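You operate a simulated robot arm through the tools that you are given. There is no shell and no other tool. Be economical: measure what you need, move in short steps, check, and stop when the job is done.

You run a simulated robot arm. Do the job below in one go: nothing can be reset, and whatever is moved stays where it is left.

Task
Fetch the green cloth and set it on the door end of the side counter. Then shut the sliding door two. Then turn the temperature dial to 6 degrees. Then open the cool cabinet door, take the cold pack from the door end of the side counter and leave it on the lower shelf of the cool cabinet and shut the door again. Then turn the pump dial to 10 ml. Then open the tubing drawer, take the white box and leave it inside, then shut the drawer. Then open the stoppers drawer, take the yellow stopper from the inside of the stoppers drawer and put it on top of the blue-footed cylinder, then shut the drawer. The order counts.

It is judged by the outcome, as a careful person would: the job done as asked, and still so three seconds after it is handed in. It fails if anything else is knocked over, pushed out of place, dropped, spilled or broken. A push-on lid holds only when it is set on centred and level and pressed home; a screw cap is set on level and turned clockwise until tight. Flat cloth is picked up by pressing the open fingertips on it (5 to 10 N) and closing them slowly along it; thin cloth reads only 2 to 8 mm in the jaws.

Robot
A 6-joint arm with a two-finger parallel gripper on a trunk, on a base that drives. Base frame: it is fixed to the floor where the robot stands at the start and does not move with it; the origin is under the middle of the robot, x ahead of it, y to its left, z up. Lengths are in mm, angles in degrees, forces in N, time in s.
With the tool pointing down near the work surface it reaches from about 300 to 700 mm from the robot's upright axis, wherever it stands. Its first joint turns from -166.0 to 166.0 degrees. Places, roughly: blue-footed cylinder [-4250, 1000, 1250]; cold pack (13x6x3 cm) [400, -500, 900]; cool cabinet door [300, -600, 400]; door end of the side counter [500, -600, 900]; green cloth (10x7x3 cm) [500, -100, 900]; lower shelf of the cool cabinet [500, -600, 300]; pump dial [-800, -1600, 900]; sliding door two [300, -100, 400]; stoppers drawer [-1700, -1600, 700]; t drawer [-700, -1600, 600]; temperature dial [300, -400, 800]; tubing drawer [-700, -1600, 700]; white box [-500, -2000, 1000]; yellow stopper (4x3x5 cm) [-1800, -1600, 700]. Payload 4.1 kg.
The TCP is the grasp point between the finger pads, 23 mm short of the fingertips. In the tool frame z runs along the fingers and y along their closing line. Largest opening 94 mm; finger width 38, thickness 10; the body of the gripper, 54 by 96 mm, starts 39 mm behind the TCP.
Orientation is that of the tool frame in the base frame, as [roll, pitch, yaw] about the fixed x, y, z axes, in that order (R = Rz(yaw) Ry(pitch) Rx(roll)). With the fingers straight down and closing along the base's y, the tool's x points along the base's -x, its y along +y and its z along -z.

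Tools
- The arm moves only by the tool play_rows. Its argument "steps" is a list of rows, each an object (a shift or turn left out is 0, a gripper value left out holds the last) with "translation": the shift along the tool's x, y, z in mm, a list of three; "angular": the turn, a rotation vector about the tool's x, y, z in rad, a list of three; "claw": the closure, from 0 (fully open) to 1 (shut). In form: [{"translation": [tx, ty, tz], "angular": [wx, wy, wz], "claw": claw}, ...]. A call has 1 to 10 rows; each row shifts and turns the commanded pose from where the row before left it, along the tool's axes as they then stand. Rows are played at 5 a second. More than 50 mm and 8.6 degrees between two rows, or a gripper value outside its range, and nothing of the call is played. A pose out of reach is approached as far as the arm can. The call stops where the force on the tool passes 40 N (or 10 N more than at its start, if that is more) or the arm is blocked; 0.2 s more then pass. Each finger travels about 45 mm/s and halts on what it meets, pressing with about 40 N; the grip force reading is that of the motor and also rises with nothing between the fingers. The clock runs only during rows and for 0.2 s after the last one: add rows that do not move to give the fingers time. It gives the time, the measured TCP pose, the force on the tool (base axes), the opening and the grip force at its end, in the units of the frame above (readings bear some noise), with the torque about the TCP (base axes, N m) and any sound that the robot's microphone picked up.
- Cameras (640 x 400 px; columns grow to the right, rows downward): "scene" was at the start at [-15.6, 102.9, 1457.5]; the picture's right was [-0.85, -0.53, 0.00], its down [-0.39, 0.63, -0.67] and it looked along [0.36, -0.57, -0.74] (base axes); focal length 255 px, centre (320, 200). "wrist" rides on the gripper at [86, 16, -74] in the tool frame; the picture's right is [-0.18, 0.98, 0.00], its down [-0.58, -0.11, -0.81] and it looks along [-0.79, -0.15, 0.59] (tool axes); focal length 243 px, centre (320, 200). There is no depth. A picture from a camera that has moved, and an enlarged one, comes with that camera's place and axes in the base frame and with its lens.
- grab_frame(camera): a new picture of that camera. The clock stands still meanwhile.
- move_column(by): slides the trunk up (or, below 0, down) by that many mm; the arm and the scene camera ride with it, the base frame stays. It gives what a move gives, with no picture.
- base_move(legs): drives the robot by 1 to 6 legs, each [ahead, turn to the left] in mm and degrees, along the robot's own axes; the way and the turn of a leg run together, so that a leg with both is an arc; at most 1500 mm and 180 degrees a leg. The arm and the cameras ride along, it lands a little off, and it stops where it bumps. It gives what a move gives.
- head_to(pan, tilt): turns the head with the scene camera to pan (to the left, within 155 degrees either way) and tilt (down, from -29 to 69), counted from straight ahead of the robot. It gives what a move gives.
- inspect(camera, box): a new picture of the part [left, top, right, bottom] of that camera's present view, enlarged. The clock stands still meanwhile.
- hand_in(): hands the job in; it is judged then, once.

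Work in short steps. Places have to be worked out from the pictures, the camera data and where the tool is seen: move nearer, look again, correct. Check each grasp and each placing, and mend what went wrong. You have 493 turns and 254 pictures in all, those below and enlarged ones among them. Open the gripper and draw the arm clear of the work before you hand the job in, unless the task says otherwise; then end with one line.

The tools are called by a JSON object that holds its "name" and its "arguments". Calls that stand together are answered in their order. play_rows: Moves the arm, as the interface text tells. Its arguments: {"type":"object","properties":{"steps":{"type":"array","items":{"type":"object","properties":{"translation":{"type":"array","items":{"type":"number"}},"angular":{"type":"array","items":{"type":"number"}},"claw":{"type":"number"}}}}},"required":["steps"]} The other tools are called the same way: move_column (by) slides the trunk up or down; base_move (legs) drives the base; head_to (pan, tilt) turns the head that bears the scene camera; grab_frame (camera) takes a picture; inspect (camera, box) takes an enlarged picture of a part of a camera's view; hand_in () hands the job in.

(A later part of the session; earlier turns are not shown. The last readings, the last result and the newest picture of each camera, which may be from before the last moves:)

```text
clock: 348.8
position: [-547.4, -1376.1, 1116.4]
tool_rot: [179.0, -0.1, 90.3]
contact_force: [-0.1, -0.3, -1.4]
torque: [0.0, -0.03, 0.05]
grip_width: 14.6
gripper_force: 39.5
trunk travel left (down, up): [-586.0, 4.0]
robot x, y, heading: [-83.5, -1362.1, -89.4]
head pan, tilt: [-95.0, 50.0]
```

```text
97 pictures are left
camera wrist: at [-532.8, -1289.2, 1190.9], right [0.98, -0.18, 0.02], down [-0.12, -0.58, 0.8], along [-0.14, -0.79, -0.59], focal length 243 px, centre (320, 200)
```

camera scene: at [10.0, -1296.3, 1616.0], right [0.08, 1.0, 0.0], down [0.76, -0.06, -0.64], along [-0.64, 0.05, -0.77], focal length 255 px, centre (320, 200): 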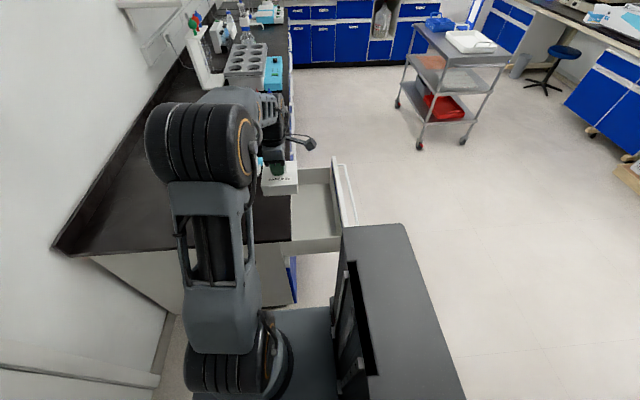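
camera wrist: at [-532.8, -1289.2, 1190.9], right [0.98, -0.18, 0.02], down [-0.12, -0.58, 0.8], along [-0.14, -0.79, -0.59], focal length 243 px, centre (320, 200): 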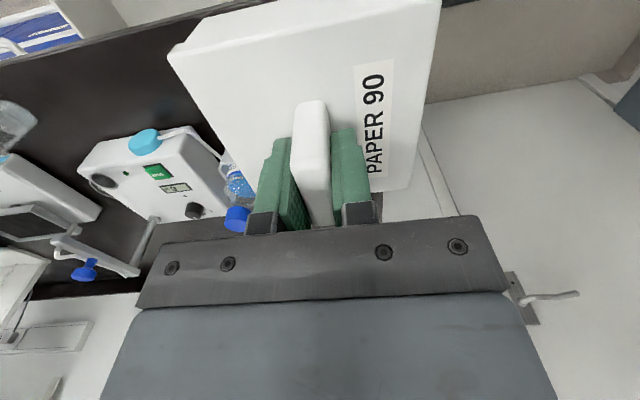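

Move over the drawer: target (-600,-1248).

{"name": "play_rows", "arguments": {"steps": [{"translation": [43, -18, 0]}, {"translation": [43, -18, 0]}, {"translation": [42, -17, 0]}, {"translation": [0, 0, 45]}, {"translation": [0, 0, 45]}, {"translation": [0, 0, 45]}]}}

{"name": "grab_frame", "arguments": {"camera": "scene"}}

{"name": "inspect", "arguments": {"camera": "scene", "box": [240, 130, 400, 280]}}

```text
clock: 350.2
position: [-598.5, -1250.0, 979.4]
tool_rot: [179.0, 0.0, 90.2]
contact_force: [-0.1, -0.4, -0.9]
torque: [0.02, 0.0, 0.02]
grip_width: 14.9
gripper_force: 39.9
trunk travel left (down, up): [-586.0, 4.0]
robot x, y, heading: [-80.9, -1362.0, -89.5]
head pan, tilt: [-95.0, 50.0]
```

```text
96 pictures are left
camera scene: at [9.4, -1296.0, 1616.1], right [0.08, 1.0, 0.0], down [0.76, -0.06, -0.64], along [-0.64, 0.05, -0.77], focal length 255 px, centre (320, 200)
```

scene: 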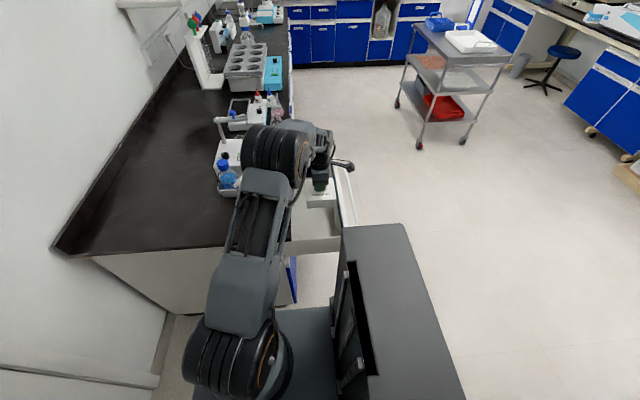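

```text
2.67 times, centred on (320, 205) of scene
camera zoom: at [9.4, -1296.0, 1616.1], right [0.08, 1.0, 0.0], down [0.76, -0.06, -0.64], along [-0.64, 0.05, -0.77], focal length 679 px, centre (320, 187)
```

zoom: 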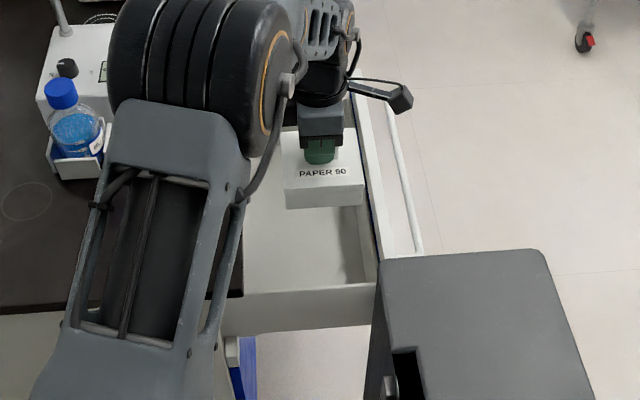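

Clearances fine (front panel inner y≈-1165, counter edge −1350). Continue down in steps.

{"name": "play_rows", "arguments": {"steps": [{"translation": [0, 0, 45]}, {"translation": [0, 0, 45]}, {"translation": [0, 0, 40]}, {}]}}

{"name": "inspect", "arguments": {"camera": "scene", "box": [240, 130, 400, 280]}}

{"name": "grab_frame", "arguments": {"camera": "wrist"}}

```text
clock: 351.2
position: [-595.4, -1249.9, 849.1]
tool_rot: [179.1, -0.1, 90.1]
contact_force: [0.6, -0.3, -1.3]
torque: [0.03, 0.0, -0.04]
grip_width: 14.8
gripper_force: 40.1
trunk travel left (down, up): [-586.0, 4.0]
robot x, y, heading: [-82.3, -1361.5, -89.6]
head pan, tilt: [-95.0, 50.0]
```

```text
2.67 times, centred on (320, 205) of scene
camera zoom: at [9.8, -1296.2, 1616.1], right [0.08, 1.0, 0.0], down [0.76, -0.06, -0.64], along [-0.64, 0.05, -0.77], focal length 679 px, centre (320, 187)
```

zoom: 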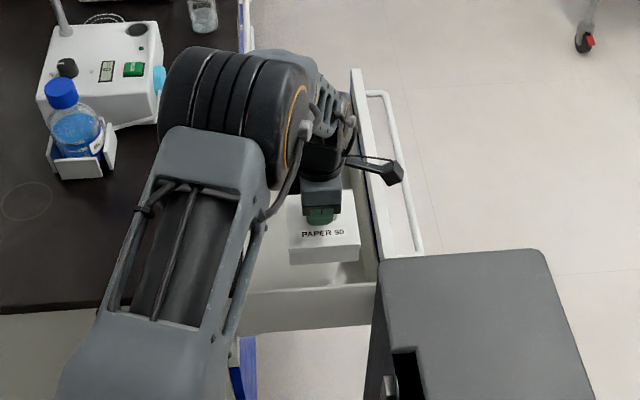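

```text
93 pictures are left
camera wrist: at [-581.4, -1163.0, 923.9], right [0.98, -0.18, 0.02], down [-0.12, -0.58, 0.8], along [-0.14, -0.79, -0.59], focal length 243 px, centre (320, 200)
```

wrist: 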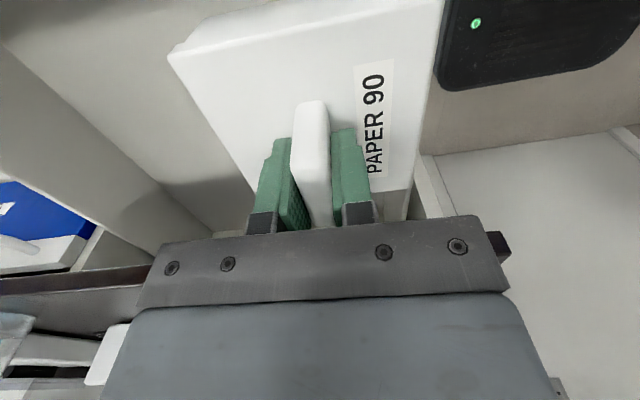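

Continue down gently until it touches the drawer bottom.

{"name": "play_rows", "arguments": {"steps": [{"translation": [0, 0, 20]}, {"translation": [0, 0, 20]}, {"translation": [0, 0, 10]}, {"translation": [0, 0, 8]}, {"translation": [0, 0, 6]}, {"translation": [0, 0, 6]}, {}]}}

```text
clock: 352.8
position: [-593.7, -1248.7, 779.4]
tool_rot: [179.0, 0.0, 90.2]
contact_force: [0.4, 0.6, -2.0]
torque: [-0.02, -0.01, 0.0]
grip_width: 14.6
gripper_force: 40.4
trunk travel left (down, up): [-586.0, 4.0]
robot x, y, heading: [-82.3, -1365.1, -89.9]
head pan, tilt: [-95.0, 50.0]
```

{"name": "play_rows", "arguments": {"steps": [{"translation": [0, 0, 6]}, {"translation": [0, 0, 6]}, {"translation": [0, 0, 6]}, {"translation": [0, 0, 5]}, {"translation": [0, 0, 5]}, {"translation": [0, 0, 5]}, {"translation": [0, 0, 5]}, {}]}}

{"name": "inspect", "arguments": {"camera": "scene", "box": [240, 130, 400, 280]}}

```text
clock: 354.6
position: [-592.2, -1248.6, 741.5]
tool_rot: [179.0, 0.0, 90.1]
contact_force: [0.6, 0.2, -1.6]
torque: [0.01, -0.02, 0.02]
grip_width: 14.4
gripper_force: 39.7
trunk travel left (down, up): [-586.0, 4.0]
robot x, y, heading: [-81.7, -1361.6, -89.5]
head pan, tilt: [-95.0, 50.0]
```

```text
2.67 times, centred on (320, 205) of scene
camera zoom: at [9.9, -1296.2, 1616.0], right [0.08, 1.0, 0.0], down [0.76, -0.06, -0.64], along [-0.64, 0.05, -0.77], focal length 679 px, centre (320, 187)
```

zoom: 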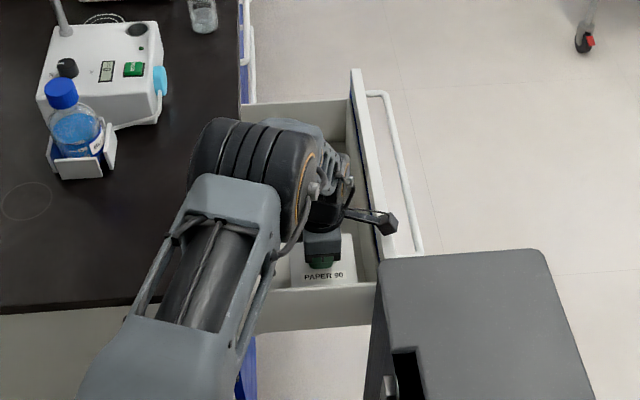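

Camera bracket nears the front panel, so shift 28 mm back (−y), then keep lowering.

{"name": "play_rows", "arguments": {"steps": [{"translation": [-14, 0, 0]}, {"translation": [-14, 0, 0]}, {"translation": [0, 0, 6]}, {"translation": [0, 0, 6]}, {"translation": [0, 0, 5]}, {"translation": [0, 0, 5]}, {"translation": [0, 0, 5]}, {}]}}

{"name": "grab_frame", "arguments": {"camera": "wrist"}}

```text
clock: 356.4
position: [-592.3, -1277.0, 714.0]
tool_rot: [179.0, -0.1, 90.2]
contact_force: [-1.1, 0.0, -1.2]
torque: [0.0, 0.0, -0.02]
grip_width: 14.7
gripper_force: 40.2
trunk travel left (down, up): [-586.0, 4.0]
robot x, y, heading: [-79.8, -1363.1, -89.5]
head pan, tilt: [-95.0, 50.0]
```

```text
91 pictures are left
camera wrist: at [-576.6, -1189.6, 789.2], right [0.98, -0.18, 0.02], down [-0.12, -0.58, 0.8], along [-0.14, -0.79, -0.59], focal length 243 px, centre (320, 200)
```

wrist: 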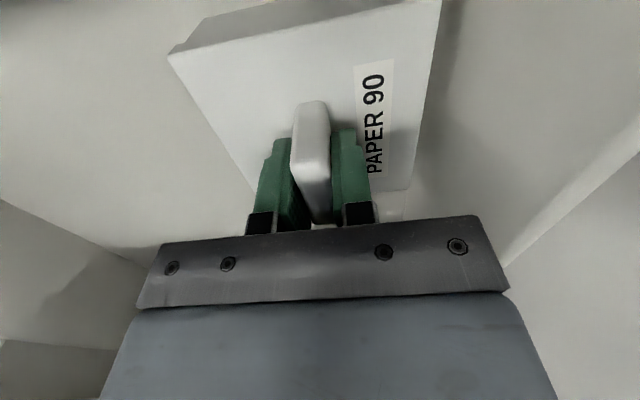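

{"name": "play_rows", "arguments": {"steps": [{"translation": [0, 0, 5]}, {"translation": [0, 0, 5]}, {"translation": [0, 0, 4]}, {"translation": [0, 0, 4]}, {"translation": [0, 0, 4]}, {}]}}

```text
clock: 357.0
position: [-596.9, -1274.2, 712.8]
tool_rot: [179.7, -0.3, 90.2]
contact_force: [-0.5, 0.1, 16.9]
torque: [-0.78, 0.24, 0.11]
grip_width: 14.9
gripper_force: 40.4
trunk travel left (down, up): [-586.0, 4.0]
robot x, y, heading: [-82.8, -1364.4, -89.7]
head pan, tilt: [-95.0, 50.0]
stopped in row 2: the force on the tool passed its limit at 42 N (the readings are from after the stop); the commanded pose is now the measured one
```

Contact with the drawer floor. Release and rise straight up.

{"name": "play_rows", "arguments": {"steps": [{"claw": 0.8}, {"claw": 0.6}, {"claw": 0.5}, {}, {"translation": [0, 0, -15]}, {"translation": [0, 0, -35]}, {"translation": [0, 0, -45]}, {"translation": [0, 0, -45]}, {"translation": [0, 0, -45]}]}}

{"name": "grab_frame", "arguments": {"camera": "wrist"}}

```text
clock: 359.0
position: [-593.9, -1277.1, 895.1]
tool_rot: [179.3, -0.1, 90.2]
contact_force: [-0.2, 0.6, -0.1]
torque: [0.04, -0.01, -0.03]
grip_width: 47.0
gripper_force: 0.1
trunk travel left (down, up): [-586.0, 4.0]
robot x, y, heading: [-81.0, -1363.3, -89.6]
head pan, tilt: [-95.0, 50.0]
```

```text
90 pictures are left
camera wrist: at [-578.6, -1189.1, 969.7], right [0.98, -0.18, 0.01], down [-0.12, -0.58, 0.8], along [-0.14, -0.79, -0.6], focal length 243 px, centre (320, 200)
```

wrist: 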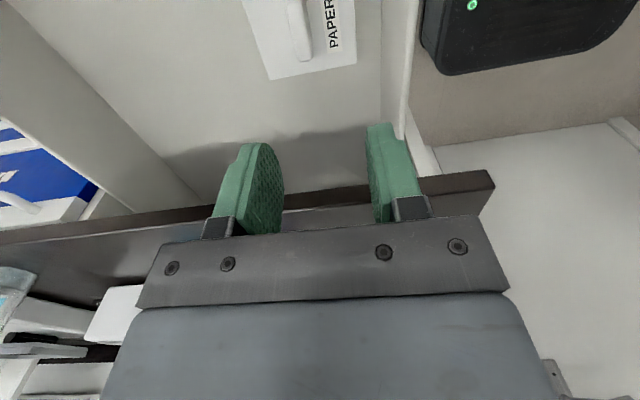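

Box lies flat in the drawer. To shut it I back the base, tilt the tool to point −y/down and push the handle bar.

{"name": "base_move", "arguments": {"legs": [[-220, 0]]}}

{"name": "play_rows", "arguments": {"steps": [{"translation": [40, -25, 0], "claw": 1.0}, {"translation": [30, -35, 0], "angular": [0, -0.14, 0]}, {"angular": [0, -0.15, 0]}, {"angular": [0, -0.15, 0]}, {"angular": [0, -0.15, 0]}, {"angular": [0, -0.15, 0]}, {"angular": [0, -0.15, 0]}]}}

{"name": "grab_frame", "arguments": {"camera": "scene"}}

{"name": "grab_frame", "arguments": {"camera": "wrist"}}

```text
clock: 360.7
position: [-596.0, -1052.5, 895.5]
tool_rot: [179.4, -0.1, 90.2]
contact_force: [0.1, 0.1, 0.3]
torque: [-0.04, -0.02, -0.01]
grip_width: 47.1
gripper_force: 0.1
trunk travel left (down, up): [-586.0, 4.0]
robot x, y, heading: [-83.1, -1137.4, -89.4]
head pan, tilt: [-95.0, 50.0]
```

```text
clock: 362.3
position: [-615.6, -1000.8, 899.6]
tool_rot: [179.1, 51.1, 89.6]
contact_force: [0.4, -0.1, -1.0]
torque: [0.0, -0.04, 0.01]
grip_width: 0.0
gripper_force: 40.3
out of reach, approached as far as the arm can: row 5, 6, 7
trunk travel left (down, up): [-586.0, 4.0]
robot x, y, heading: [-85.5, -1140.7, -89.7]
head pan, tilt: [-95.0, 50.0]
```

```text
89 pictures are left
camera scene: at [8.5, -1072.7, 1616.0], right [0.08, 1.0, 0.0], down [0.76, -0.06, -0.64], along [-0.64, 0.05, -0.77], focal length 255 px, centre (320, 200)
```

scene: 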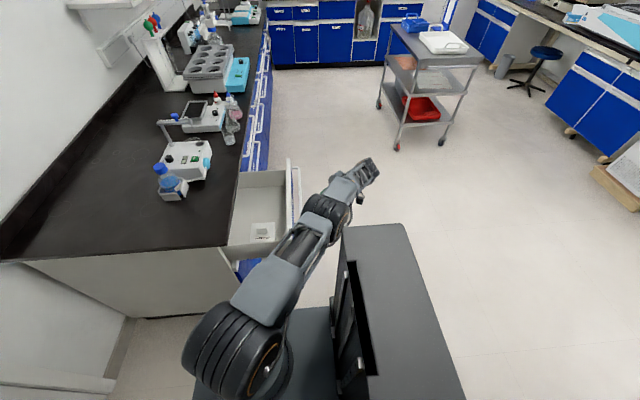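

```text
88 pictures are left
camera wrist: at [-599.8, -888.2, 880.1], right [0.98, -0.11, 0.15], down [-0.12, 0.26, 0.96], along [-0.15, -0.96, 0.24], focal length 243 px, centre (320, 200)
```

wrist: 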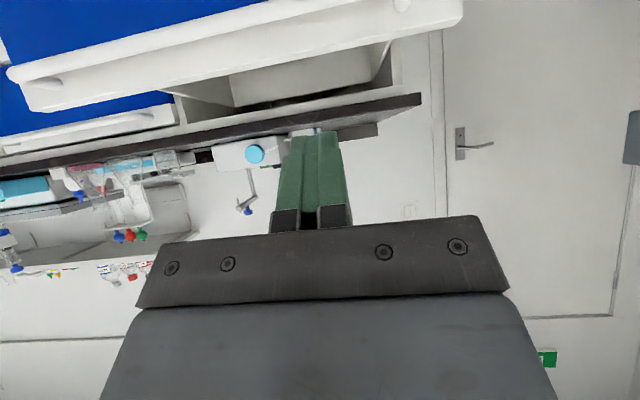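

Lower to handle height (z≈778) and x≈-690, in front of the bar.

{"name": "play_rows", "arguments": {"steps": [{"translation": [24, -18, 19]}, {"translation": [24, -18, 19]}, {"translation": [24, -18, 19]}, {"translation": [24, -18, 19]}, {}]}}

{"name": "grab_frame", "arguments": {"camera": "wrist"}}

```text
clock: 363.5
position: [-610.7, -1024.2, 830.5]
tool_rot: [179.0, 50.7, 89.4]
contact_force: [-0.5, 0.4, 0.1]
torque: [-0.03, -0.02, -0.02]
grip_width: 0.0
gripper_force: 39.8
out of reach, approached as far as the arm can: row 1, 2, 3, 4
trunk travel left (down, up): [-586.0, 4.0]
robot x, y, heading: [-82.2, -1141.4, -89.0]
head pan, tilt: [-95.0, 50.0]
```

```text
87 pictures are left
camera wrist: at [-595.1, -912.1, 810.8], right [0.98, -0.11, 0.15], down [-0.12, 0.26, 0.96], along [-0.15, -0.96, 0.24], focal length 243 px, centre (320, 200)
```

wrist: 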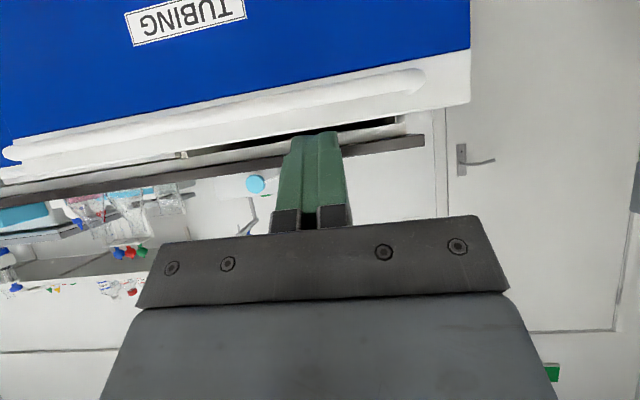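

Near the joint limit; back the base 150 mm, lower the trunk 52 mm, and move the arm forward.

{"name": "base_move", "arguments": {"legs": [[-150, 0]]}}

{"name": "move_column", "arguments": {"by": -50}}

{"name": "play_rows", "arguments": {"steps": [{"translation": [-19, 0, 23]}, {"translation": [-19, 0, 23]}, {"translation": [-19, 0, 23]}, {"translation": [-19, 0, 23]}, {"translation": [0, -35, 0]}, {"translation": [0, -35, 0]}]}}

{"name": "grab_frame", "arguments": {"camera": "wrist"}}

```text
clock: 364.9
position: [-610.9, -871.3, 831.1]
tool_rot: [178.9, 50.8, 89.5]
contact_force: [-0.4, -0.2, -0.6]
torque: [-0.01, 0.03, 0.02]
grip_width: 0.1
gripper_force: 40.2
trunk travel left (down, up): [-586.0, 4.0]
robot x, y, heading: [-84.1, -989.6, -89.7]
head pan, tilt: [-95.0, 50.0]
```

```text
clock: 365.8
position: [-611.0, -871.3, 781.1]
tool_rot: [178.9, 50.8, 89.5]
contact_force: [-0.3, 0.1, 0.1]
torque: [0.01, -0.01, -0.03]
grip_width: 0.0
gripper_force: 39.9
trunk travel left (down, up): [-536.0, 54.0]
robot x, y, heading: [-86.0, -991.2, -89.7]
head pan, tilt: [-95.0, 50.0]
```

```text
clock: 367.2
position: [-667.1, -991.9, 779.7]
tool_rot: [178.9, 50.9, 89.3]
contact_force: [0.3, 0.8, 1.4]
torque: [-0.02, 0.01, 0.02]
grip_width: 0.0
gripper_force: 40.2
out of reach, approached as far as the arm can: row 6
trunk travel left (down, up): [-536.0, 54.0]
robot x, y, heading: [-81.6, -986.6, -89.5]
head pan, tilt: [-95.0, 50.0]
```

```text
86 pictures are left
camera wrist: at [-650.4, -878.9, 761.1], right [0.98, -0.11, 0.16], down [-0.12, 0.26, 0.96], along [-0.15, -0.96, 0.24], focal length 243 px, centre (320, 200)
```

wrist: 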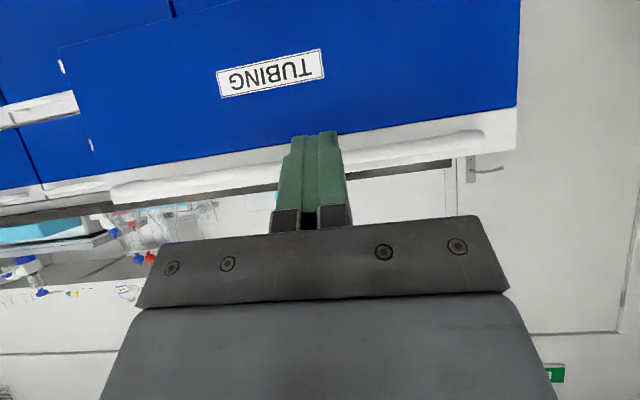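

Fingers are at bar height near its middle. Push −y with the arm.

{"name": "play_rows", "arguments": {"steps": [{"translation": [-16, 0, 19.4]}, {"translation": [-16, 0, 19.4]}, {"translation": [-16, 0, 19.4]}, {"translation": [-9, 0, 11]}, {"translation": [-9, 0, 11]}, {"translation": [-9, 0, 11]}, {"translation": [-9, 0, 11]}]}}

{"name": "grab_frame", "arguments": {"camera": "wrist"}}

```text
clock: 368.8
position: [-666.0, -1124.7, 783.4]
tool_rot: [178.9, 50.9, 89.5]
contact_force: [0.3, 1.4, 0.5]
torque: [0.01, 0.0, 0.01]
grip_width: 0.0
gripper_force: 40.4
trunk travel left (down, up): [-536.0, 54.0]
robot x, y, heading: [-83.7, -988.9, -89.3]
head pan, tilt: [-95.0, 50.0]
```

```text
85 pictures are left
camera wrist: at [-650.5, -1012.3, 764.1], right [0.98, -0.11, 0.15], down [-0.12, 0.26, 0.96], along [-0.15, -0.96, 0.24], focal length 243 px, centre (320, 200)
```

wrist: 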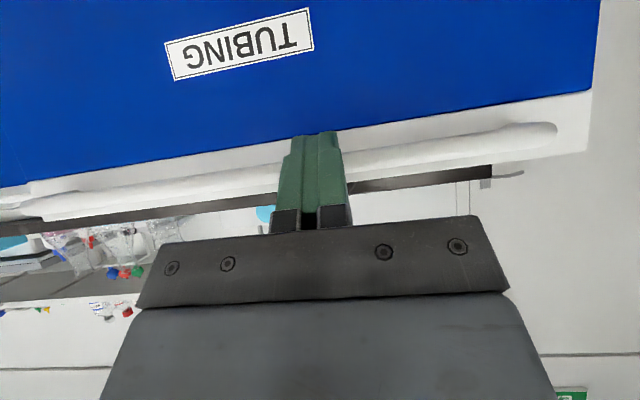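

{"name": "play_rows", "arguments": {"steps": [{"translation": [-12.6, 0, 15.5]}, {"translation": [-12.6, 0, 15.5]}, {"translation": [-12.6, 0, 15.5]}, {"translation": [-12.6, 0, 15.5]}, {"translation": [-12.6, 0, 15.5]}, {"translation": [-12.6, 0, 15.5]}, {"translation": [-12.6, 0, 15.5]}]}}

{"name": "grab_frame", "arguments": {"camera": "wrist"}}

{"name": "grab_frame", "arguments": {"camera": "scene"}}

```text
clock: 370.4
position: [-667.1, -1264.1, 779.8]
tool_rot: [179.1, 50.7, 89.4]
contact_force: [0.3, 0.3, -1.1]
torque: [-0.04, -0.03, -0.07]
grip_width: 0.0
gripper_force: 40.0
trunk travel left (down, up): [-536.0, 54.0]
robot x, y, heading: [-86.8, -984.0, -89.7]
head pan, tilt: [-95.0, 50.0]
```

```text
84 pictures are left
camera wrist: at [-650.6, -1151.4, 760.4], right [0.98, -0.11, 0.15], down [-0.12, 0.26, 0.96], along [-0.15, -0.96, 0.24], focal length 243 px, centre (320, 200)
```

wrist: 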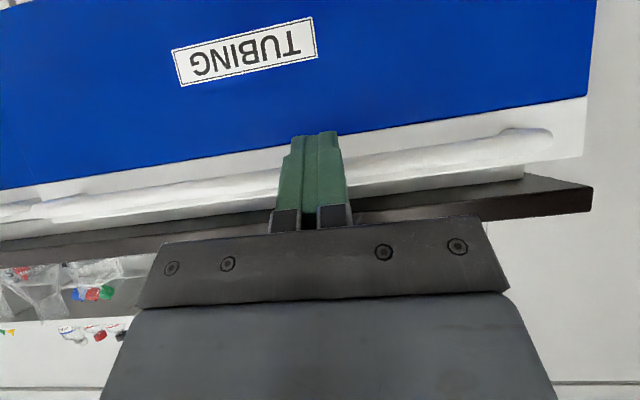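

```text
83 pictures are left
camera scene: at [6.9, -919.7, 1566.0], right [0.08, 1.0, 0.0], down [0.76, -0.06, -0.64], along [-0.64, 0.05, -0.77], focal length 255 px, centre (320, 200)
```

scene: 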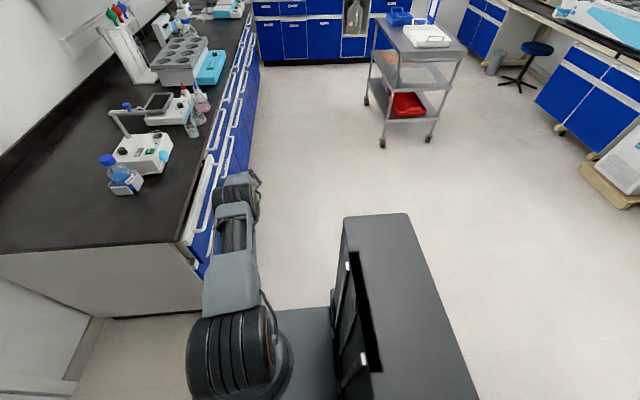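

Nearly shut. Continue until resistance.

{"name": "play_rows", "arguments": {"steps": [{"translation": [-9.4, 0, 11.7]}, {"translation": [-9.4, 0, 11.7]}, {"translation": [-7, 0, 8.5]}, {"translation": [-7, 0, 8.5]}, {"translation": [-7, 0, 8.5]}, {"translation": [-5, 0, 6]}, {"translation": [-5, 0, 6]}, {"translation": [-5, 0, 6]}]}}

{"name": "grab_frame", "arguments": {"camera": "wrist"}}

{"name": "inspect", "arguments": {"camera": "scene", "box": [160, 140, 290, 290]}}

```text
clock: 371.6
position: [-667.0, -1314.9, 778.7]
tool_rot: [178.8, 50.5, 88.8]
contact_force: [1.1, 10.6, 3.6]
torque: [-0.14, 0.02, 0.05]
grip_width: 0.0
gripper_force: 40.1
trunk travel left (down, up): [-536.0, 54.0]
robot x, y, heading: [-89.1, -985.9, -89.8]
head pan, tilt: [-95.0, 50.0]
stopped in row 5: the force on the tool passed its limit at 49 N (the readings are from after the stop); the commanded pose is now the measured one
```

```text
82 pictures are left
camera wrist: at [-650.1, -1201.7, 759.9], right [0.98, -0.12, 0.16], down [-0.12, 0.25, 0.96], along [-0.16, -0.96, 0.23], focal length 243 px, centre (320, 200)
```

wrist: 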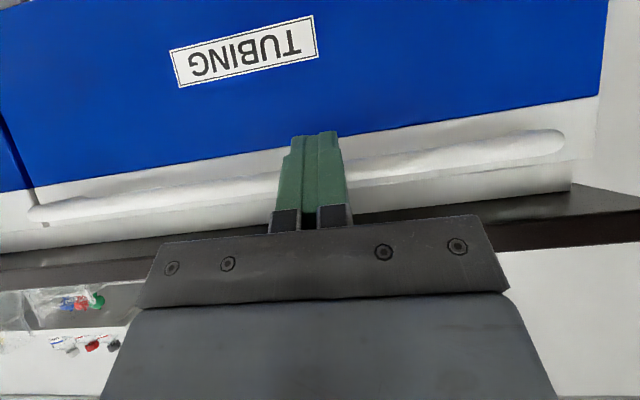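

```text
2.67 times, centred on (225, 215) of scene
camera zoom: at [8.3, -918.5, 1566.1], right [0.09, 1.0, 0.0], down [0.76, -0.07, -0.64], along [-0.64, 0.05, -0.77], focal length 679 px, centre (573, 160)
```

zoom: 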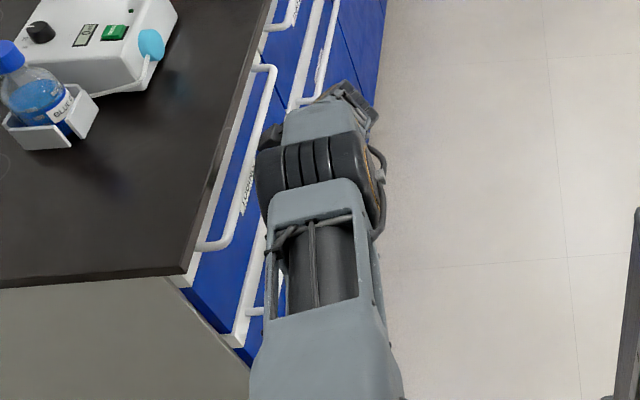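

Drawer is shut. Retreat, back the base, and rearrange the tool (horizontal, fingers closing vertically) for the next drawer.

{"name": "play_rows", "arguments": {"steps": [{"translation": [25, 0, -31]}, {"translation": [25, 0, -31]}, {"translation": [25, 0, -31]}]}}

{"name": "base_move", "arguments": {"legs": [[-380, 0]]}}

{"name": "play_rows", "arguments": {"steps": [{"angular": [0, 0, 0.149]}, {"angular": [0, 0, 0.149]}, {"angular": [0, 0, 0.149]}, {"angular": [0, 0, 0.149]}, {"angular": [0, 0, 0.149]}, {"angular": [0, 0, 0.149]}, {"angular": [0, 0, 0.149]}, {"angular": [0, 0, 0.149]}, {"angular": [0, 0, 0.149]}, {"angular": [0, 0, 0.149]}]}}

{"name": "play_rows", "arguments": {"steps": [{"angular": [0, 0, 0.08]}, {"angular": [-0.135, 0, 0]}, {"angular": [-0.135, 0, 0]}, {"angular": [-0.135, 0, 0]}, {"angular": [-0.135, 0, 0]}, {"angular": [-0.135, 0, 0]}]}}

```text
clock: 372.4
position: [-666.3, -1196.6, 780.9]
tool_rot: [178.6, 50.5, 88.9]
contact_force: [0.1, -0.8, -0.2]
torque: [0.0, -0.04, 0.01]
grip_width: 0.0
gripper_force: 40.2
trunk travel left (down, up): [-536.0, 54.0]
robot x, y, heading: [-86.7, -989.7, -89.7]
head pan, tilt: [-95.0, 50.0]
```

```text
clock: 374.8
position: [-667.6, -816.1, 781.1]
tool_rot: [178.6, 50.5, 88.9]
contact_force: [0.2, 0.2, 0.0]
torque: [-0.02, -0.02, -0.02]
grip_width: 0.1
gripper_force: 39.6
trunk travel left (down, up): [-536.0, 54.0]
robot x, y, heading: [-84.9, -604.4, -89.7]
head pan, tilt: [-95.0, 50.0]
```

```text
clock: 377.0
position: [-666.5, -815.9, 780.6]
tool_rot: [129.5, 2.6, 2.9]
contact_force: [-0.1, -0.1, -0.4]
torque: [0.0, 0.0, 0.02]
grip_width: 0.0
gripper_force: 40.3
trunk travel left (down, up): [-536.0, 54.0]
robot x, y, heading: [-87.1, -602.3, -89.7]
head pan, tilt: [-95.0, 50.0]
```

```text
clock: 378.4
position: [-654.4, -815.6, 788.1]
tool_rot: [90.8, -0.8, 0.0]
contact_force: [-0.6, 0.2, -1.2]
torque: [0.0, -0.05, -0.03]
grip_width: 0.3
gripper_force: 39.5
out of reach, approached as far as the arm can: row 5, 6
trunk travel left (down, up): [-536.0, 54.0]
robot x, y, heading: [-86.5, -604.4, -89.9]
head pan, tilt: [-95.0, 50.0]
```

{"name": "play_rows", "arguments": {"steps": [{"translation": [38, 0, 24.5]}, {"translation": [38, 0, 24.5]}, {"translation": [38, 0, 24.5]}, {"translation": [38, 0, 24.5]}, {"translation": [38, 0, 24.5]}, {"translation": [38, 0, 24.5]}, {"translation": [38, 0, 24.5]}, {"translation": [38, 0, 24.5]}, {"translation": [38, 0, 24.5]}, {"translation": [38, 0, 24.5]}]}}

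{"name": "base_move", "arguments": {"legs": [[0, -90], [1460, 0], [0, 90]]}}

{"name": "head_to", "arguments": {"pan": -10, "tilt": 45}}

{"name": "grab_frame", "arguments": {"camera": "scene"}}

```text
clock: 380.6
position: [-273.2, -1060.5, 789.0]
tool_rot: [90.8, -0.8, 0.2]
contact_force: [-0.4, -0.5, -0.3]
torque: [-0.01, -0.01, -0.02]
grip_width: 0.1
gripper_force: 39.9
trunk travel left (down, up): [-536.0, 54.0]
robot x, y, heading: [-87.9, -607.1, -89.7]
head pan, tilt: [-95.0, 50.0]
```

```text
clock: 395.7
position: [-1776.3, -1026.1, 789.9]
tool_rot: [90.7, -1.0, -1.3]
contact_force: [-0.7, 0.1, 0.0]
torque: [-0.02, 0.02, 0.0]
grip_width: 0.1
gripper_force: 40.1
trunk travel left (down, up): [-536.0, 54.0]
robot x, y, heading: [-1577.2, -579.1, -91.0]
head pan, tilt: [-95.0, 50.0]
```

```text
clock: 397.3
position: [-1774.8, -1026.5, 790.0]
tool_rot: [90.8, -0.9, -1.3]
contact_force: [0.3, 0.0, 0.5]
torque: [0.06, 0.0, 0.03]
grip_width: 0.6
gripper_force: 40.2
trunk travel left (down, up): [-536.0, 54.0]
robot x, y, heading: [-1579.4, -569.6, -90.8]
head pan, tilt: [-10.0, 45.0]
```

```text
80 pictures are left
camera scene: at [-1422.4, -597.7, 1573.0], right [-0.98, 0.19, 0.0], down [0.14, 0.69, -0.71], along [-0.14, -0.69, -0.71], focal length 255 px, centre (320, 200)
```

scene: 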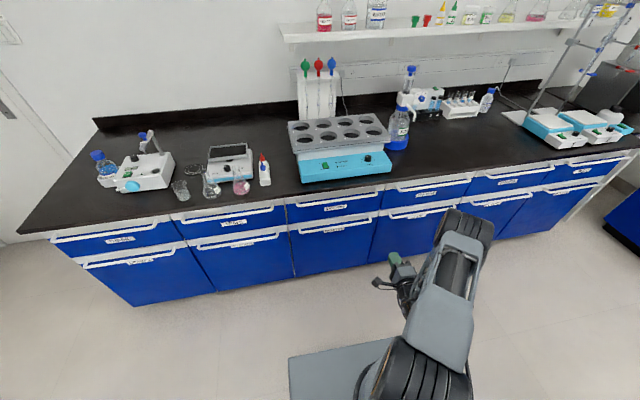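

{"name": "inspect", "arguments": {"camera": "scene", "box": [180, 160, 420, 280]}}

{"name": "inspect", "arguments": {"camera": "scene", "box": [370, 140, 610, 260]}}

```text
2.67 times, centred on (300, 220) of scene
camera zoom: at [-1422.4, -597.7, 1573.0], right [-0.98, 0.19, 0.0], down [0.14, 0.69, -0.71], along [-0.14, -0.69, -0.71], focal length 679 px, centre (373, 147)
```

zoom: 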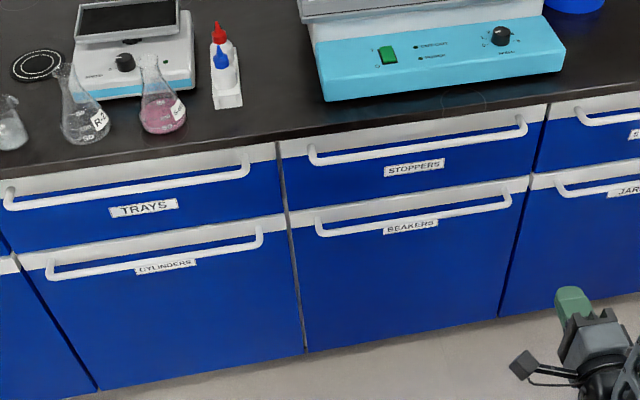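

```text
2.67 times, centred on (490, 200) of scene
camera zoom: at [-1422.4, -597.7, 1573.0], right [-0.98, 0.19, 0.0], down [0.14, 0.69, -0.71], along [-0.14, -0.69, -0.71], focal length 679 px, centre (-133, 200)
```

zoom: 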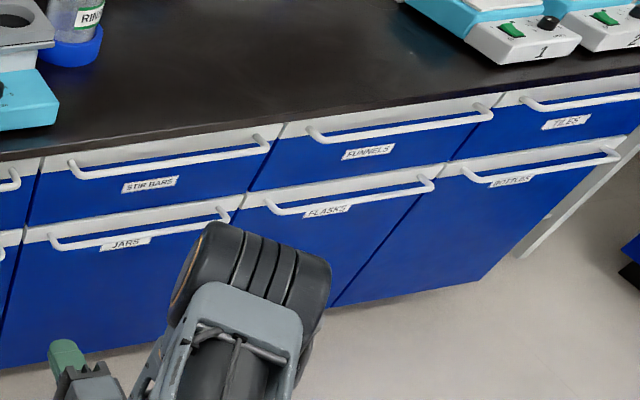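

STOPPERS drawer handle centre ≈(-1660,-1373,777). Approach its right part at x≈-1690 with fingers half open.

{"name": "play_rows", "arguments": {"steps": [{"translation": [12, -2, 45], "claw": 0.5}, {"translation": [12, -2, 45]}, {"translation": [12, -2, 45]}, {"translation": [12, -2, 45]}, {"translation": [12, -2, 45]}, {"translation": [12, -2, 45]}, {"translation": [8, -1, 20]}]}}

{"name": "grab_frame", "arguments": {"camera": "wrist"}}

```text
clock: 398.9
position: [-1707.8, -1319.6, 773.6]
tool_rot: [90.8, -0.8, -0.7]
contact_force: [0.1, 0.0, -0.5]
torque: [-0.02, 0.02, 0.0]
grip_width: 47.2
gripper_force: 0.1
out of reach, approached as far as the arm can: row 7
trunk travel left (down, up): [-536.0, 54.0]
robot x, y, heading: [-1577.6, -575.4, -90.9]
head pan, tilt: [-10.0, 45.0]
```

```text
77 pictures are left
camera wrist: at [-1620.3, -1245.2, 793.1], right [-0.2, -0.01, 0.98], down [-0.57, 0.81, -0.11], along [-0.8, -0.58, -0.17], focal length 243 px, centre (320, 200)
```

wrist: 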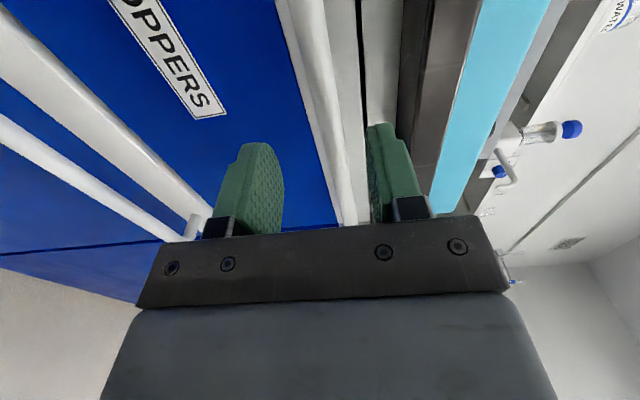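

Raise 3 mm and drive the base 36 mm ahead.

{"name": "play_rows", "arguments": {"steps": [{"translation": [0, 3, 0]}]}}

{"name": "base_move", "arguments": {"legs": [[36, 0]]}}

{"name": "grab_frame", "arguments": {"camera": "wrist"}}

```text
clock: 399.3
position: [-1707.5, -1318.0, 776.6]
tool_rot: [90.9, -0.9, -0.9]
contact_force: [0.5, 0.5, 0.1]
torque: [0.04, -0.03, 0.0]
grip_width: 47.2
gripper_force: 0.1
trunk travel left (down, up): [-536.0, 54.0]
robot x, y, heading: [-1578.4, -575.7, -91.1]
head pan, tilt: [-10.0, 45.0]
```

```text
clock: 400.1
position: [-1709.2, -1354.6, 776.4]
tool_rot: [90.9, -0.9, -0.8]
contact_force: [1.3, 0.2, -0.2]
torque: [-0.01, 0.05, 0.01]
grip_width: 46.8
gripper_force: 0.2
trunk travel left (down, up): [-536.0, 54.0]
robot x, y, heading: [-1578.5, -610.4, -91.0]
head pan, tilt: [-10.0, 45.0]
```

```text
76 pictures are left
camera wrist: at [-1622.4, -1280.8, 795.1], right [-0.2, -0.01, 0.98], down [-0.57, 0.82, -0.11], along [-0.8, -0.58, -0.17], focal length 243 px, centre (320, 200)
```

wrist: 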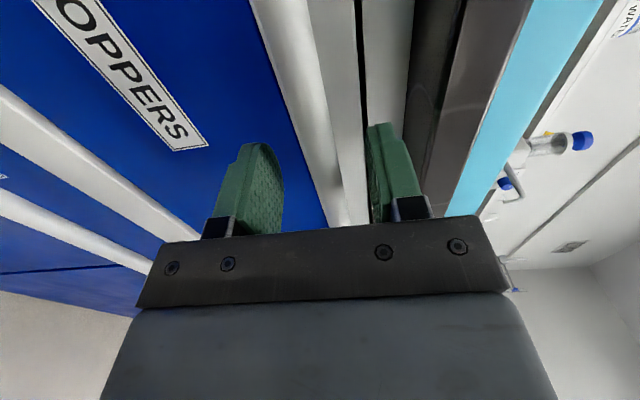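

Bar is between the fingers; advance 6 mm and close.

{"name": "play_rows", "arguments": {"steps": [{"translation": [0, 0, 6]}, {"claw": 0.65}, {"claw": 0.8}, {"claw": 0.9}, {"claw": 1.0}, {}, {}]}}

```text
clock: 401.8
position: [-1710.4, -1359.8, 779.6]
tool_rot: [90.6, -0.7, -0.8]
contact_force: [-2.4, -1.2, 16.7]
torque: [0.05, 1.76, 0.36]
grip_width: 12.7
gripper_force: 44.8
trunk travel left (down, up): [-536.0, 54.0]
robot x, y, heading: [-1577.0, -610.8, -91.1]
head pan, tilt: [-10.0, 45.0]
```

Gripped. Pull the drawer open.

{"name": "play_rows", "arguments": {"steps": [{"translation": [0, 2, -10]}, {"translation": [0, 0, -18]}, {"translation": [0, 0, -22]}, {"translation": [0, 0, -22]}, {"translation": [0, 0, -22]}, {"translation": [0, 0, -22]}, {"translation": [0, 0, -22]}]}}

{"name": "play_rows", "arguments": {"steps": [{"translation": [0, 0, -22]}, {"translation": [0, 0, -22]}, {"translation": [0, 0, -22]}, {"translation": [0, 0, -22]}, {"translation": [0, 0, -20]}]}}

{"name": "grab_frame", "arguments": {"camera": "scene"}}

```text
clock: 403.4
position: [-1710.8, -1219.9, 780.1]
tool_rot: [91.2, -1.0, -1.2]
contact_force: [-30.0, 1.2, -5.2]
torque: [0.01, 1.67, -0.09]
grip_width: 13.2
gripper_force: 45.3
trunk travel left (down, up): [-536.0, 54.0]
robot x, y, heading: [-1577.7, -614.4, -91.1]
head pan, tilt: [-10.0, 45.0]
```

```text
clock: 404.1
position: [-1711.6, -1171.1, 780.4]
tool_rot: [91.3, -0.7, -1.4]
contact_force: [-11.0, 0.1, -7.4]
torque: [-0.01, 1.88, -0.56]
grip_width: 12.9
gripper_force: 44.6
trunk travel left (down, up): [-536.0, 54.0]
robot x, y, heading: [-1576.1, -610.8, -91.6]
head pan, tilt: [-10.0, 45.0]
stopped in row 3: the force on the tool passed its limit at 41 N (the readings are from after the stop); the commanded pose is now the measured one
```

```text
75 pictures are left
camera scene: at [-1424.2, -635.8, 1573.0], right [-0.98, 0.2, 0.0], down [0.14, 0.69, -0.71], along [-0.14, -0.69, -0.71], focal length 255 px, centre (320, 200)
```

scene: 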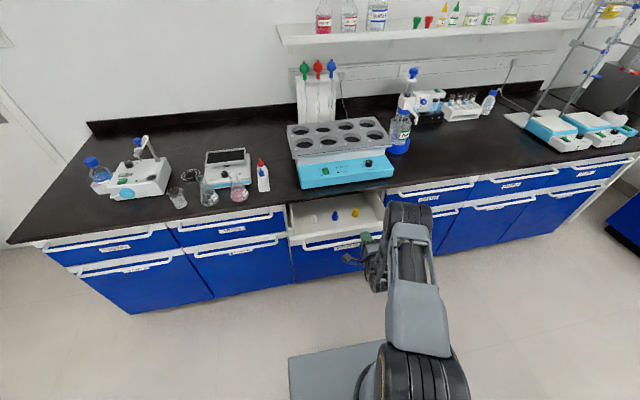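

Stoppers (white, blue, yellow) are visible. Relieve side load and pull ~55 mm more.

{"name": "play_rows", "arguments": {"steps": [{"translation": [-1, 0, -15]}, {"translation": [-0.7, 0, -15]}, {"translation": [-0.7, 0, -15]}, {"translation": [-0.7, 0, -10]}]}}

{"name": "play_rows", "arguments": {"steps": [{"claw": 0.7}, {"claw": 0.5}, {}, {"translation": [0, 0, -25]}, {"translation": [0, 0, -35]}]}}

{"name": "inspect", "arguments": {"camera": "scene", "box": [270, 170, 420, 290]}}

```text
clock: 405.1
position: [-1712.0, -1116.0, 779.7]
tool_rot: [91.2, -1.0, -1.5]
contact_force: [-17.1, 1.4, -21.3]
torque: [-0.13, 1.76, -0.88]
grip_width: 13.0
gripper_force: 45.4
trunk travel left (down, up): [-536.0, 54.0]
robot x, y, heading: [-1578.3, -611.3, -91.4]
head pan, tilt: [-10.0, 45.0]
```

```text
clock: 406.2
position: [-1708.8, -1056.5, 783.2]
tool_rot: [91.0, -0.9, -1.2]
contact_force: [0.0, -0.1, 0.1]
torque: [-0.01, -0.01, -0.03]
grip_width: 47.0
gripper_force: 0.0
trunk travel left (down, up): [-536.0, 54.0]
robot x, y, heading: [-1578.6, -609.2, -91.2]
head pan, tilt: [-10.0, 45.0]
```

```text
3.33 times, centred on (345, 230) of scene
camera zoom: at [-1423.5, -634.2, 1573.0], right [-0.98, 0.2, 0.0], down [0.14, 0.69, -0.71], along [-0.14, -0.69, -0.71], focal length 849 px, centre (237, 100)
```

zoom: 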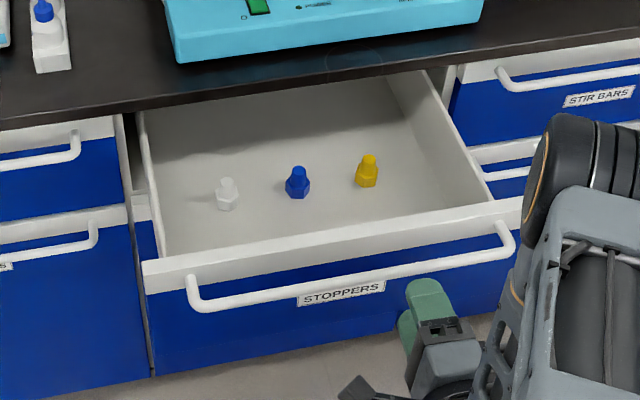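

Yellow stopper ≈(-1750,-1340), right under the counter edge; I need the drawer ~80 mm further out. Re-grip the handle and reverse the base.

{"name": "play_rows", "arguments": {"steps": [{"translation": [-1, 0, 30]}, {"translation": [-1, -3, 29]}, {"claw": 0.7}, {"claw": 0.85}, {"claw": 1.0}, {}, {}]}}

{"name": "base_move", "arguments": {"legs": [[-80, 0]]}}

{"name": "inspect", "arguments": {"camera": "scene", "box": [270, 150, 420, 270]}}

```text
clock: 407.9
position: [-1711.9, -1115.5, 779.7]
tool_rot: [90.8, -0.8, -1.3]
contact_force: [-0.3, -1.0, 9.7]
torque: [0.06, 1.83, 0.27]
grip_width: 13.0
gripper_force: 44.8
trunk travel left (down, up): [-536.0, 54.0]
robot x, y, heading: [-1579.2, -611.1, -91.4]
head pan, tilt: [-10.0, 45.0]
```

```text
clock: 408.9
position: [-1714.1, -1032.7, 780.1]
tool_rot: [90.9, -1.0, -1.5]
contact_force: [-21.3, 0.8, 15.0]
torque: [-0.11, 1.69, -0.98]
grip_width: 13.1
gripper_force: 45.0
trunk travel left (down, up): [-536.0, 54.0]
robot x, y, heading: [-1575.5, -524.9, -91.5]
head pan, tilt: [-10.0, 45.0]
```

```text
3.33 times, centred on (345, 210) of scene
camera zoom: at [-1423.1, -552.1, 1573.2], right [-0.98, 0.2, 0.0], down [0.14, 0.69, -0.71], along [-0.14, -0.69, -0.71], focal length 849 px, centre (237, 167)
```

zoom: 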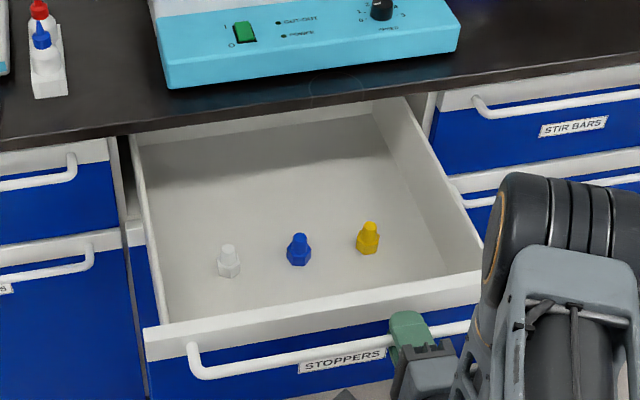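

Now the stopper is accessible. Release, back off, raise and turn the tool down.

{"name": "play_rows", "arguments": {"steps": [{"claw": 0.7}, {"claw": 0.5}, {}]}}

{"name": "base_move", "arguments": {"legs": [[-120, 0]]}}

{"name": "move_column", "arguments": {"by": 54}}

{"name": "play_rows", "arguments": {"steps": [{"translation": [0, 45, 0]}, {"translation": [0, 45, 0]}, {"translation": [0, 45, 0]}, {"translation": [0, 45, 0]}, {"angular": [0.149, 0, 0]}, {"angular": [0.149, 0, 0]}, {"angular": [0.149, 0, 0]}, {"angular": [0.149, 0, 0]}, {"angular": [0.149, 0, 0]}, {"angular": [0.149, 0, 0]}]}}

{"name": "play_rows", "arguments": {"steps": [{"angular": [0.149, 0, 0]}, {"angular": [0.149, 0, 0]}, {"angular": [0.149, 0, 0]}, {"angular": [0.149, 0, 0]}, {"angular": [0.07, 0, 0], "claw": 0.2}]}}

```text
clock: 409.7
position: [-1712.9, -1034.2, 780.3]
tool_rot: [90.8, -0.8, -1.5]
contact_force: [0.8, 0.0, 0.9]
torque: [0.0, 0.0, 0.01]
grip_width: 47.1
gripper_force: 0.1
trunk travel left (down, up): [-536.0, 54.0]
robot x, y, heading: [-1576.4, -529.6, -91.5]
head pan, tilt: [-10.0, 45.0]
```

```text
clock: 410.9
position: [-1709.4, -914.9, 779.0]
tool_rot: [90.9, -0.8, -1.5]
contact_force: [-0.2, -0.9, 0.1]
torque: [0.0, -0.02, 0.02]
grip_width: 47.3
gripper_force: 0.1
trunk travel left (down, up): [-536.0, 54.0]
robot x, y, heading: [-1571.4, -412.6, -91.3]
head pan, tilt: [-10.0, 45.0]
```

```text
clock: 411.9
position: [-1709.1, -915.5, 833.5]
tool_rot: [90.8, -0.8, -1.5]
contact_force: [-0.5, -0.4, 0.2]
torque: [0.0, 0.01, 0.02]
grip_width: 47.1
gripper_force: 0.0
trunk travel left (down, up): [-590.0, 0.0]
robot x, y, heading: [-1572.7, -410.6, -91.4]
head pan, tilt: [-10.0, 45.0]
```

```text
clock: 414.1
position: [-1711.8, -917.8, 1014.3]
tool_rot: [142.2, -0.8, -1.5]
contact_force: [-0.1, -0.5, -0.1]
torque: [0.02, 0.01, -0.01]
grip_width: 47.1
gripper_force: 0.0
trunk travel left (down, up): [-590.0, 0.0]
robot x, y, heading: [-1572.1, -408.3, -91.0]
head pan, tilt: [-10.0, 45.0]
```

```text
clock: 415.3
position: [-1711.2, -918.0, 1013.3]
tool_rot: [-179.5, -0.8, -1.6]
contact_force: [0.4, -0.9, 0.1]
torque: [-0.04, 0.01, 0.01]
grip_width: 75.3
gripper_force: 0.1
trunk travel left (down, up): [-590.0, 0.0]
robot x, y, heading: [-1573.4, -414.8, -91.6]
head pan, tilt: [-10.0, 45.0]
```

{"name": "base_move", "arguments": {"legs": [[270, 0]]}}

{"name": "grab_frame", "arguments": {"camera": "wrist"}}

{"name": "grab_frame", "arguments": {"camera": "scene"}}

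```text
clock: 417.2
position: [-1717.1, -1187.7, 1013.6]
tool_rot: [-179.7, -0.9, -1.5]
contact_force: [-0.7, -0.6, 0.0]
torque: [0.0, 0.02, -0.01]
grip_width: 75.1
gripper_force: 0.1
trunk travel left (down, up): [-590.0, 0.0]
robot x, y, heading: [-1582.6, -681.5, -91.4]
head pan, tilt: [-10.0, 45.0]
```

```text
72 pictures are left
camera wrist: at [-1632.6, -1206.1, 1088.7], right [-0.21, -0.98, -0.01], down [-0.59, 0.12, 0.8], along [-0.78, 0.17, -0.6], focal length 243 px, centre (320, 200)
```

wrist: 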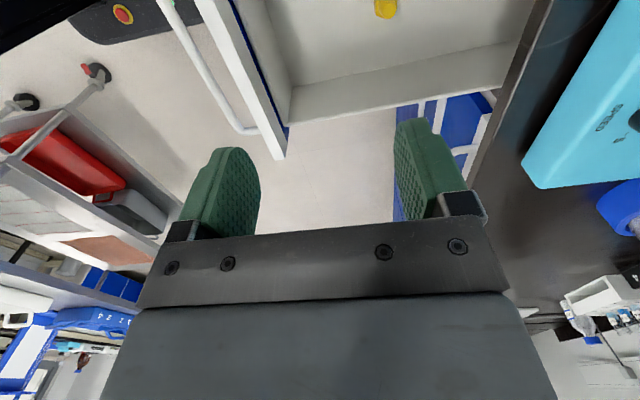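

```text
71 pictures are left
camera scene: at [-1425.0, -704.3, 1626.7], right [-0.98, 0.2, 0.0], down [0.14, 0.69, -0.71], along [-0.14, -0.69, -0.71], focal length 255 px, centre (320, 200)
```

scene: 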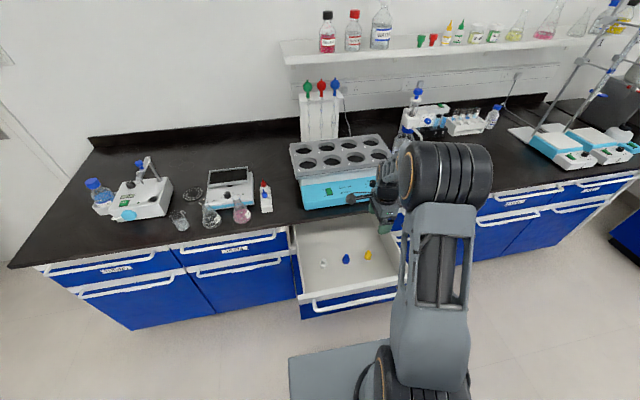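

{"name": "inspect", "arguments": {"camera": "scene", "box": [345, 240, 390, 270]}}

{"name": "play_rows", "arguments": {"steps": [{"translation": [-35, 40, 0]}, {"translation": [0, 38, 0]}, {"translation": [0, 0, 45]}, {"translation": [0, 0, 45]}, {"translation": [0, 0, 45]}]}}

{"name": "grab_frame", "arguments": {"camera": "wrist"}}

```text
13.33 times, centred on (368, 255) of scene
camera zoom: at [-1425.0, -704.3, 1626.7], right [-0.98, 0.2, 0.0], down [0.14, 0.69, -0.71], along [-0.14, -0.69, -0.71], focal length 3396 px, centre (-313, -533)
```

zoom: 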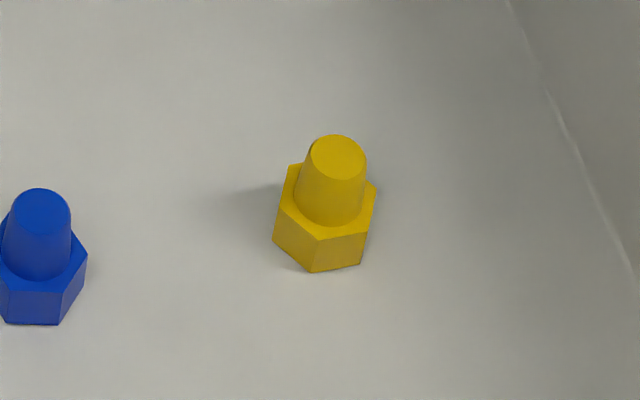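

```text
refused: row 1 steps farther than a row can; nothing moved
```

```text
69 pictures are left
camera wrist: at [-1632.6, -1206.1, 1088.7], right [-0.21, -0.98, -0.01], down [-0.59, 0.12, 0.8], along [-0.78, 0.17, -0.6], focal length 243 px, centre (320, 200)
```

wrist: 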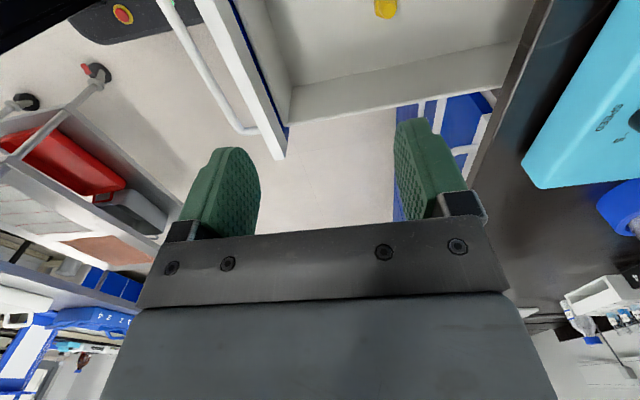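

The stopper stands upside-down (hex head below, taper up), so it must be inverted: I'll pick it, set it temporarily at the counter edge, and re-grip the head horizontally. First approach it.

{"name": "play_rows", "arguments": {"steps": [{"translation": [-18, 40, 0]}, {"translation": [-18, 40, 0]}, {"translation": [0, 0, 45]}, {"translation": [0, 0, 45]}, {"translation": [0, 0, 45]}, {"translation": [0, 0, 40]}]}}

{"name": "grab_frame", "arguments": {"camera": "wrist"}}

```text
clock: 418.6
position: [-1752.8, -1265.9, 834.3]
tool_rot: [-179.8, -0.8, -1.5]
contact_force: [0.6, -0.2, 1.1]
torque: [0.01, -0.03, 0.0]
grip_width: 75.4
gripper_force: 0.0
trunk travel left (down, up): [-590.0, 0.0]
robot x, y, heading: [-1574.8, -680.2, -91.4]
head pan, tilt: [-10.0, 45.0]
```

```text
68 pictures are left
camera wrist: at [-1668.4, -1284.4, 911.4], right [-0.21, -0.98, -0.01], down [-0.59, 0.12, 0.8], along [-0.78, 0.17, -0.6], focal length 243 px, centre (320, 200)
```

wrist: 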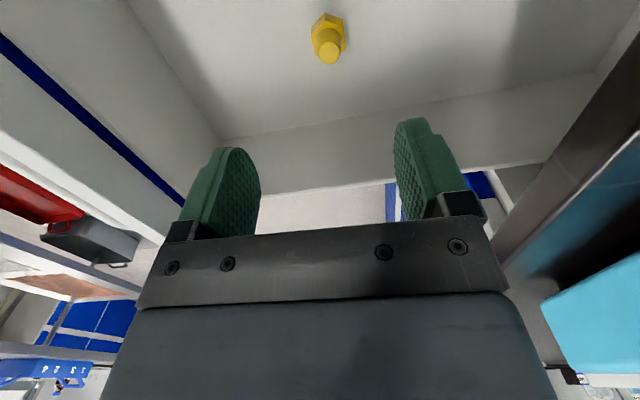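

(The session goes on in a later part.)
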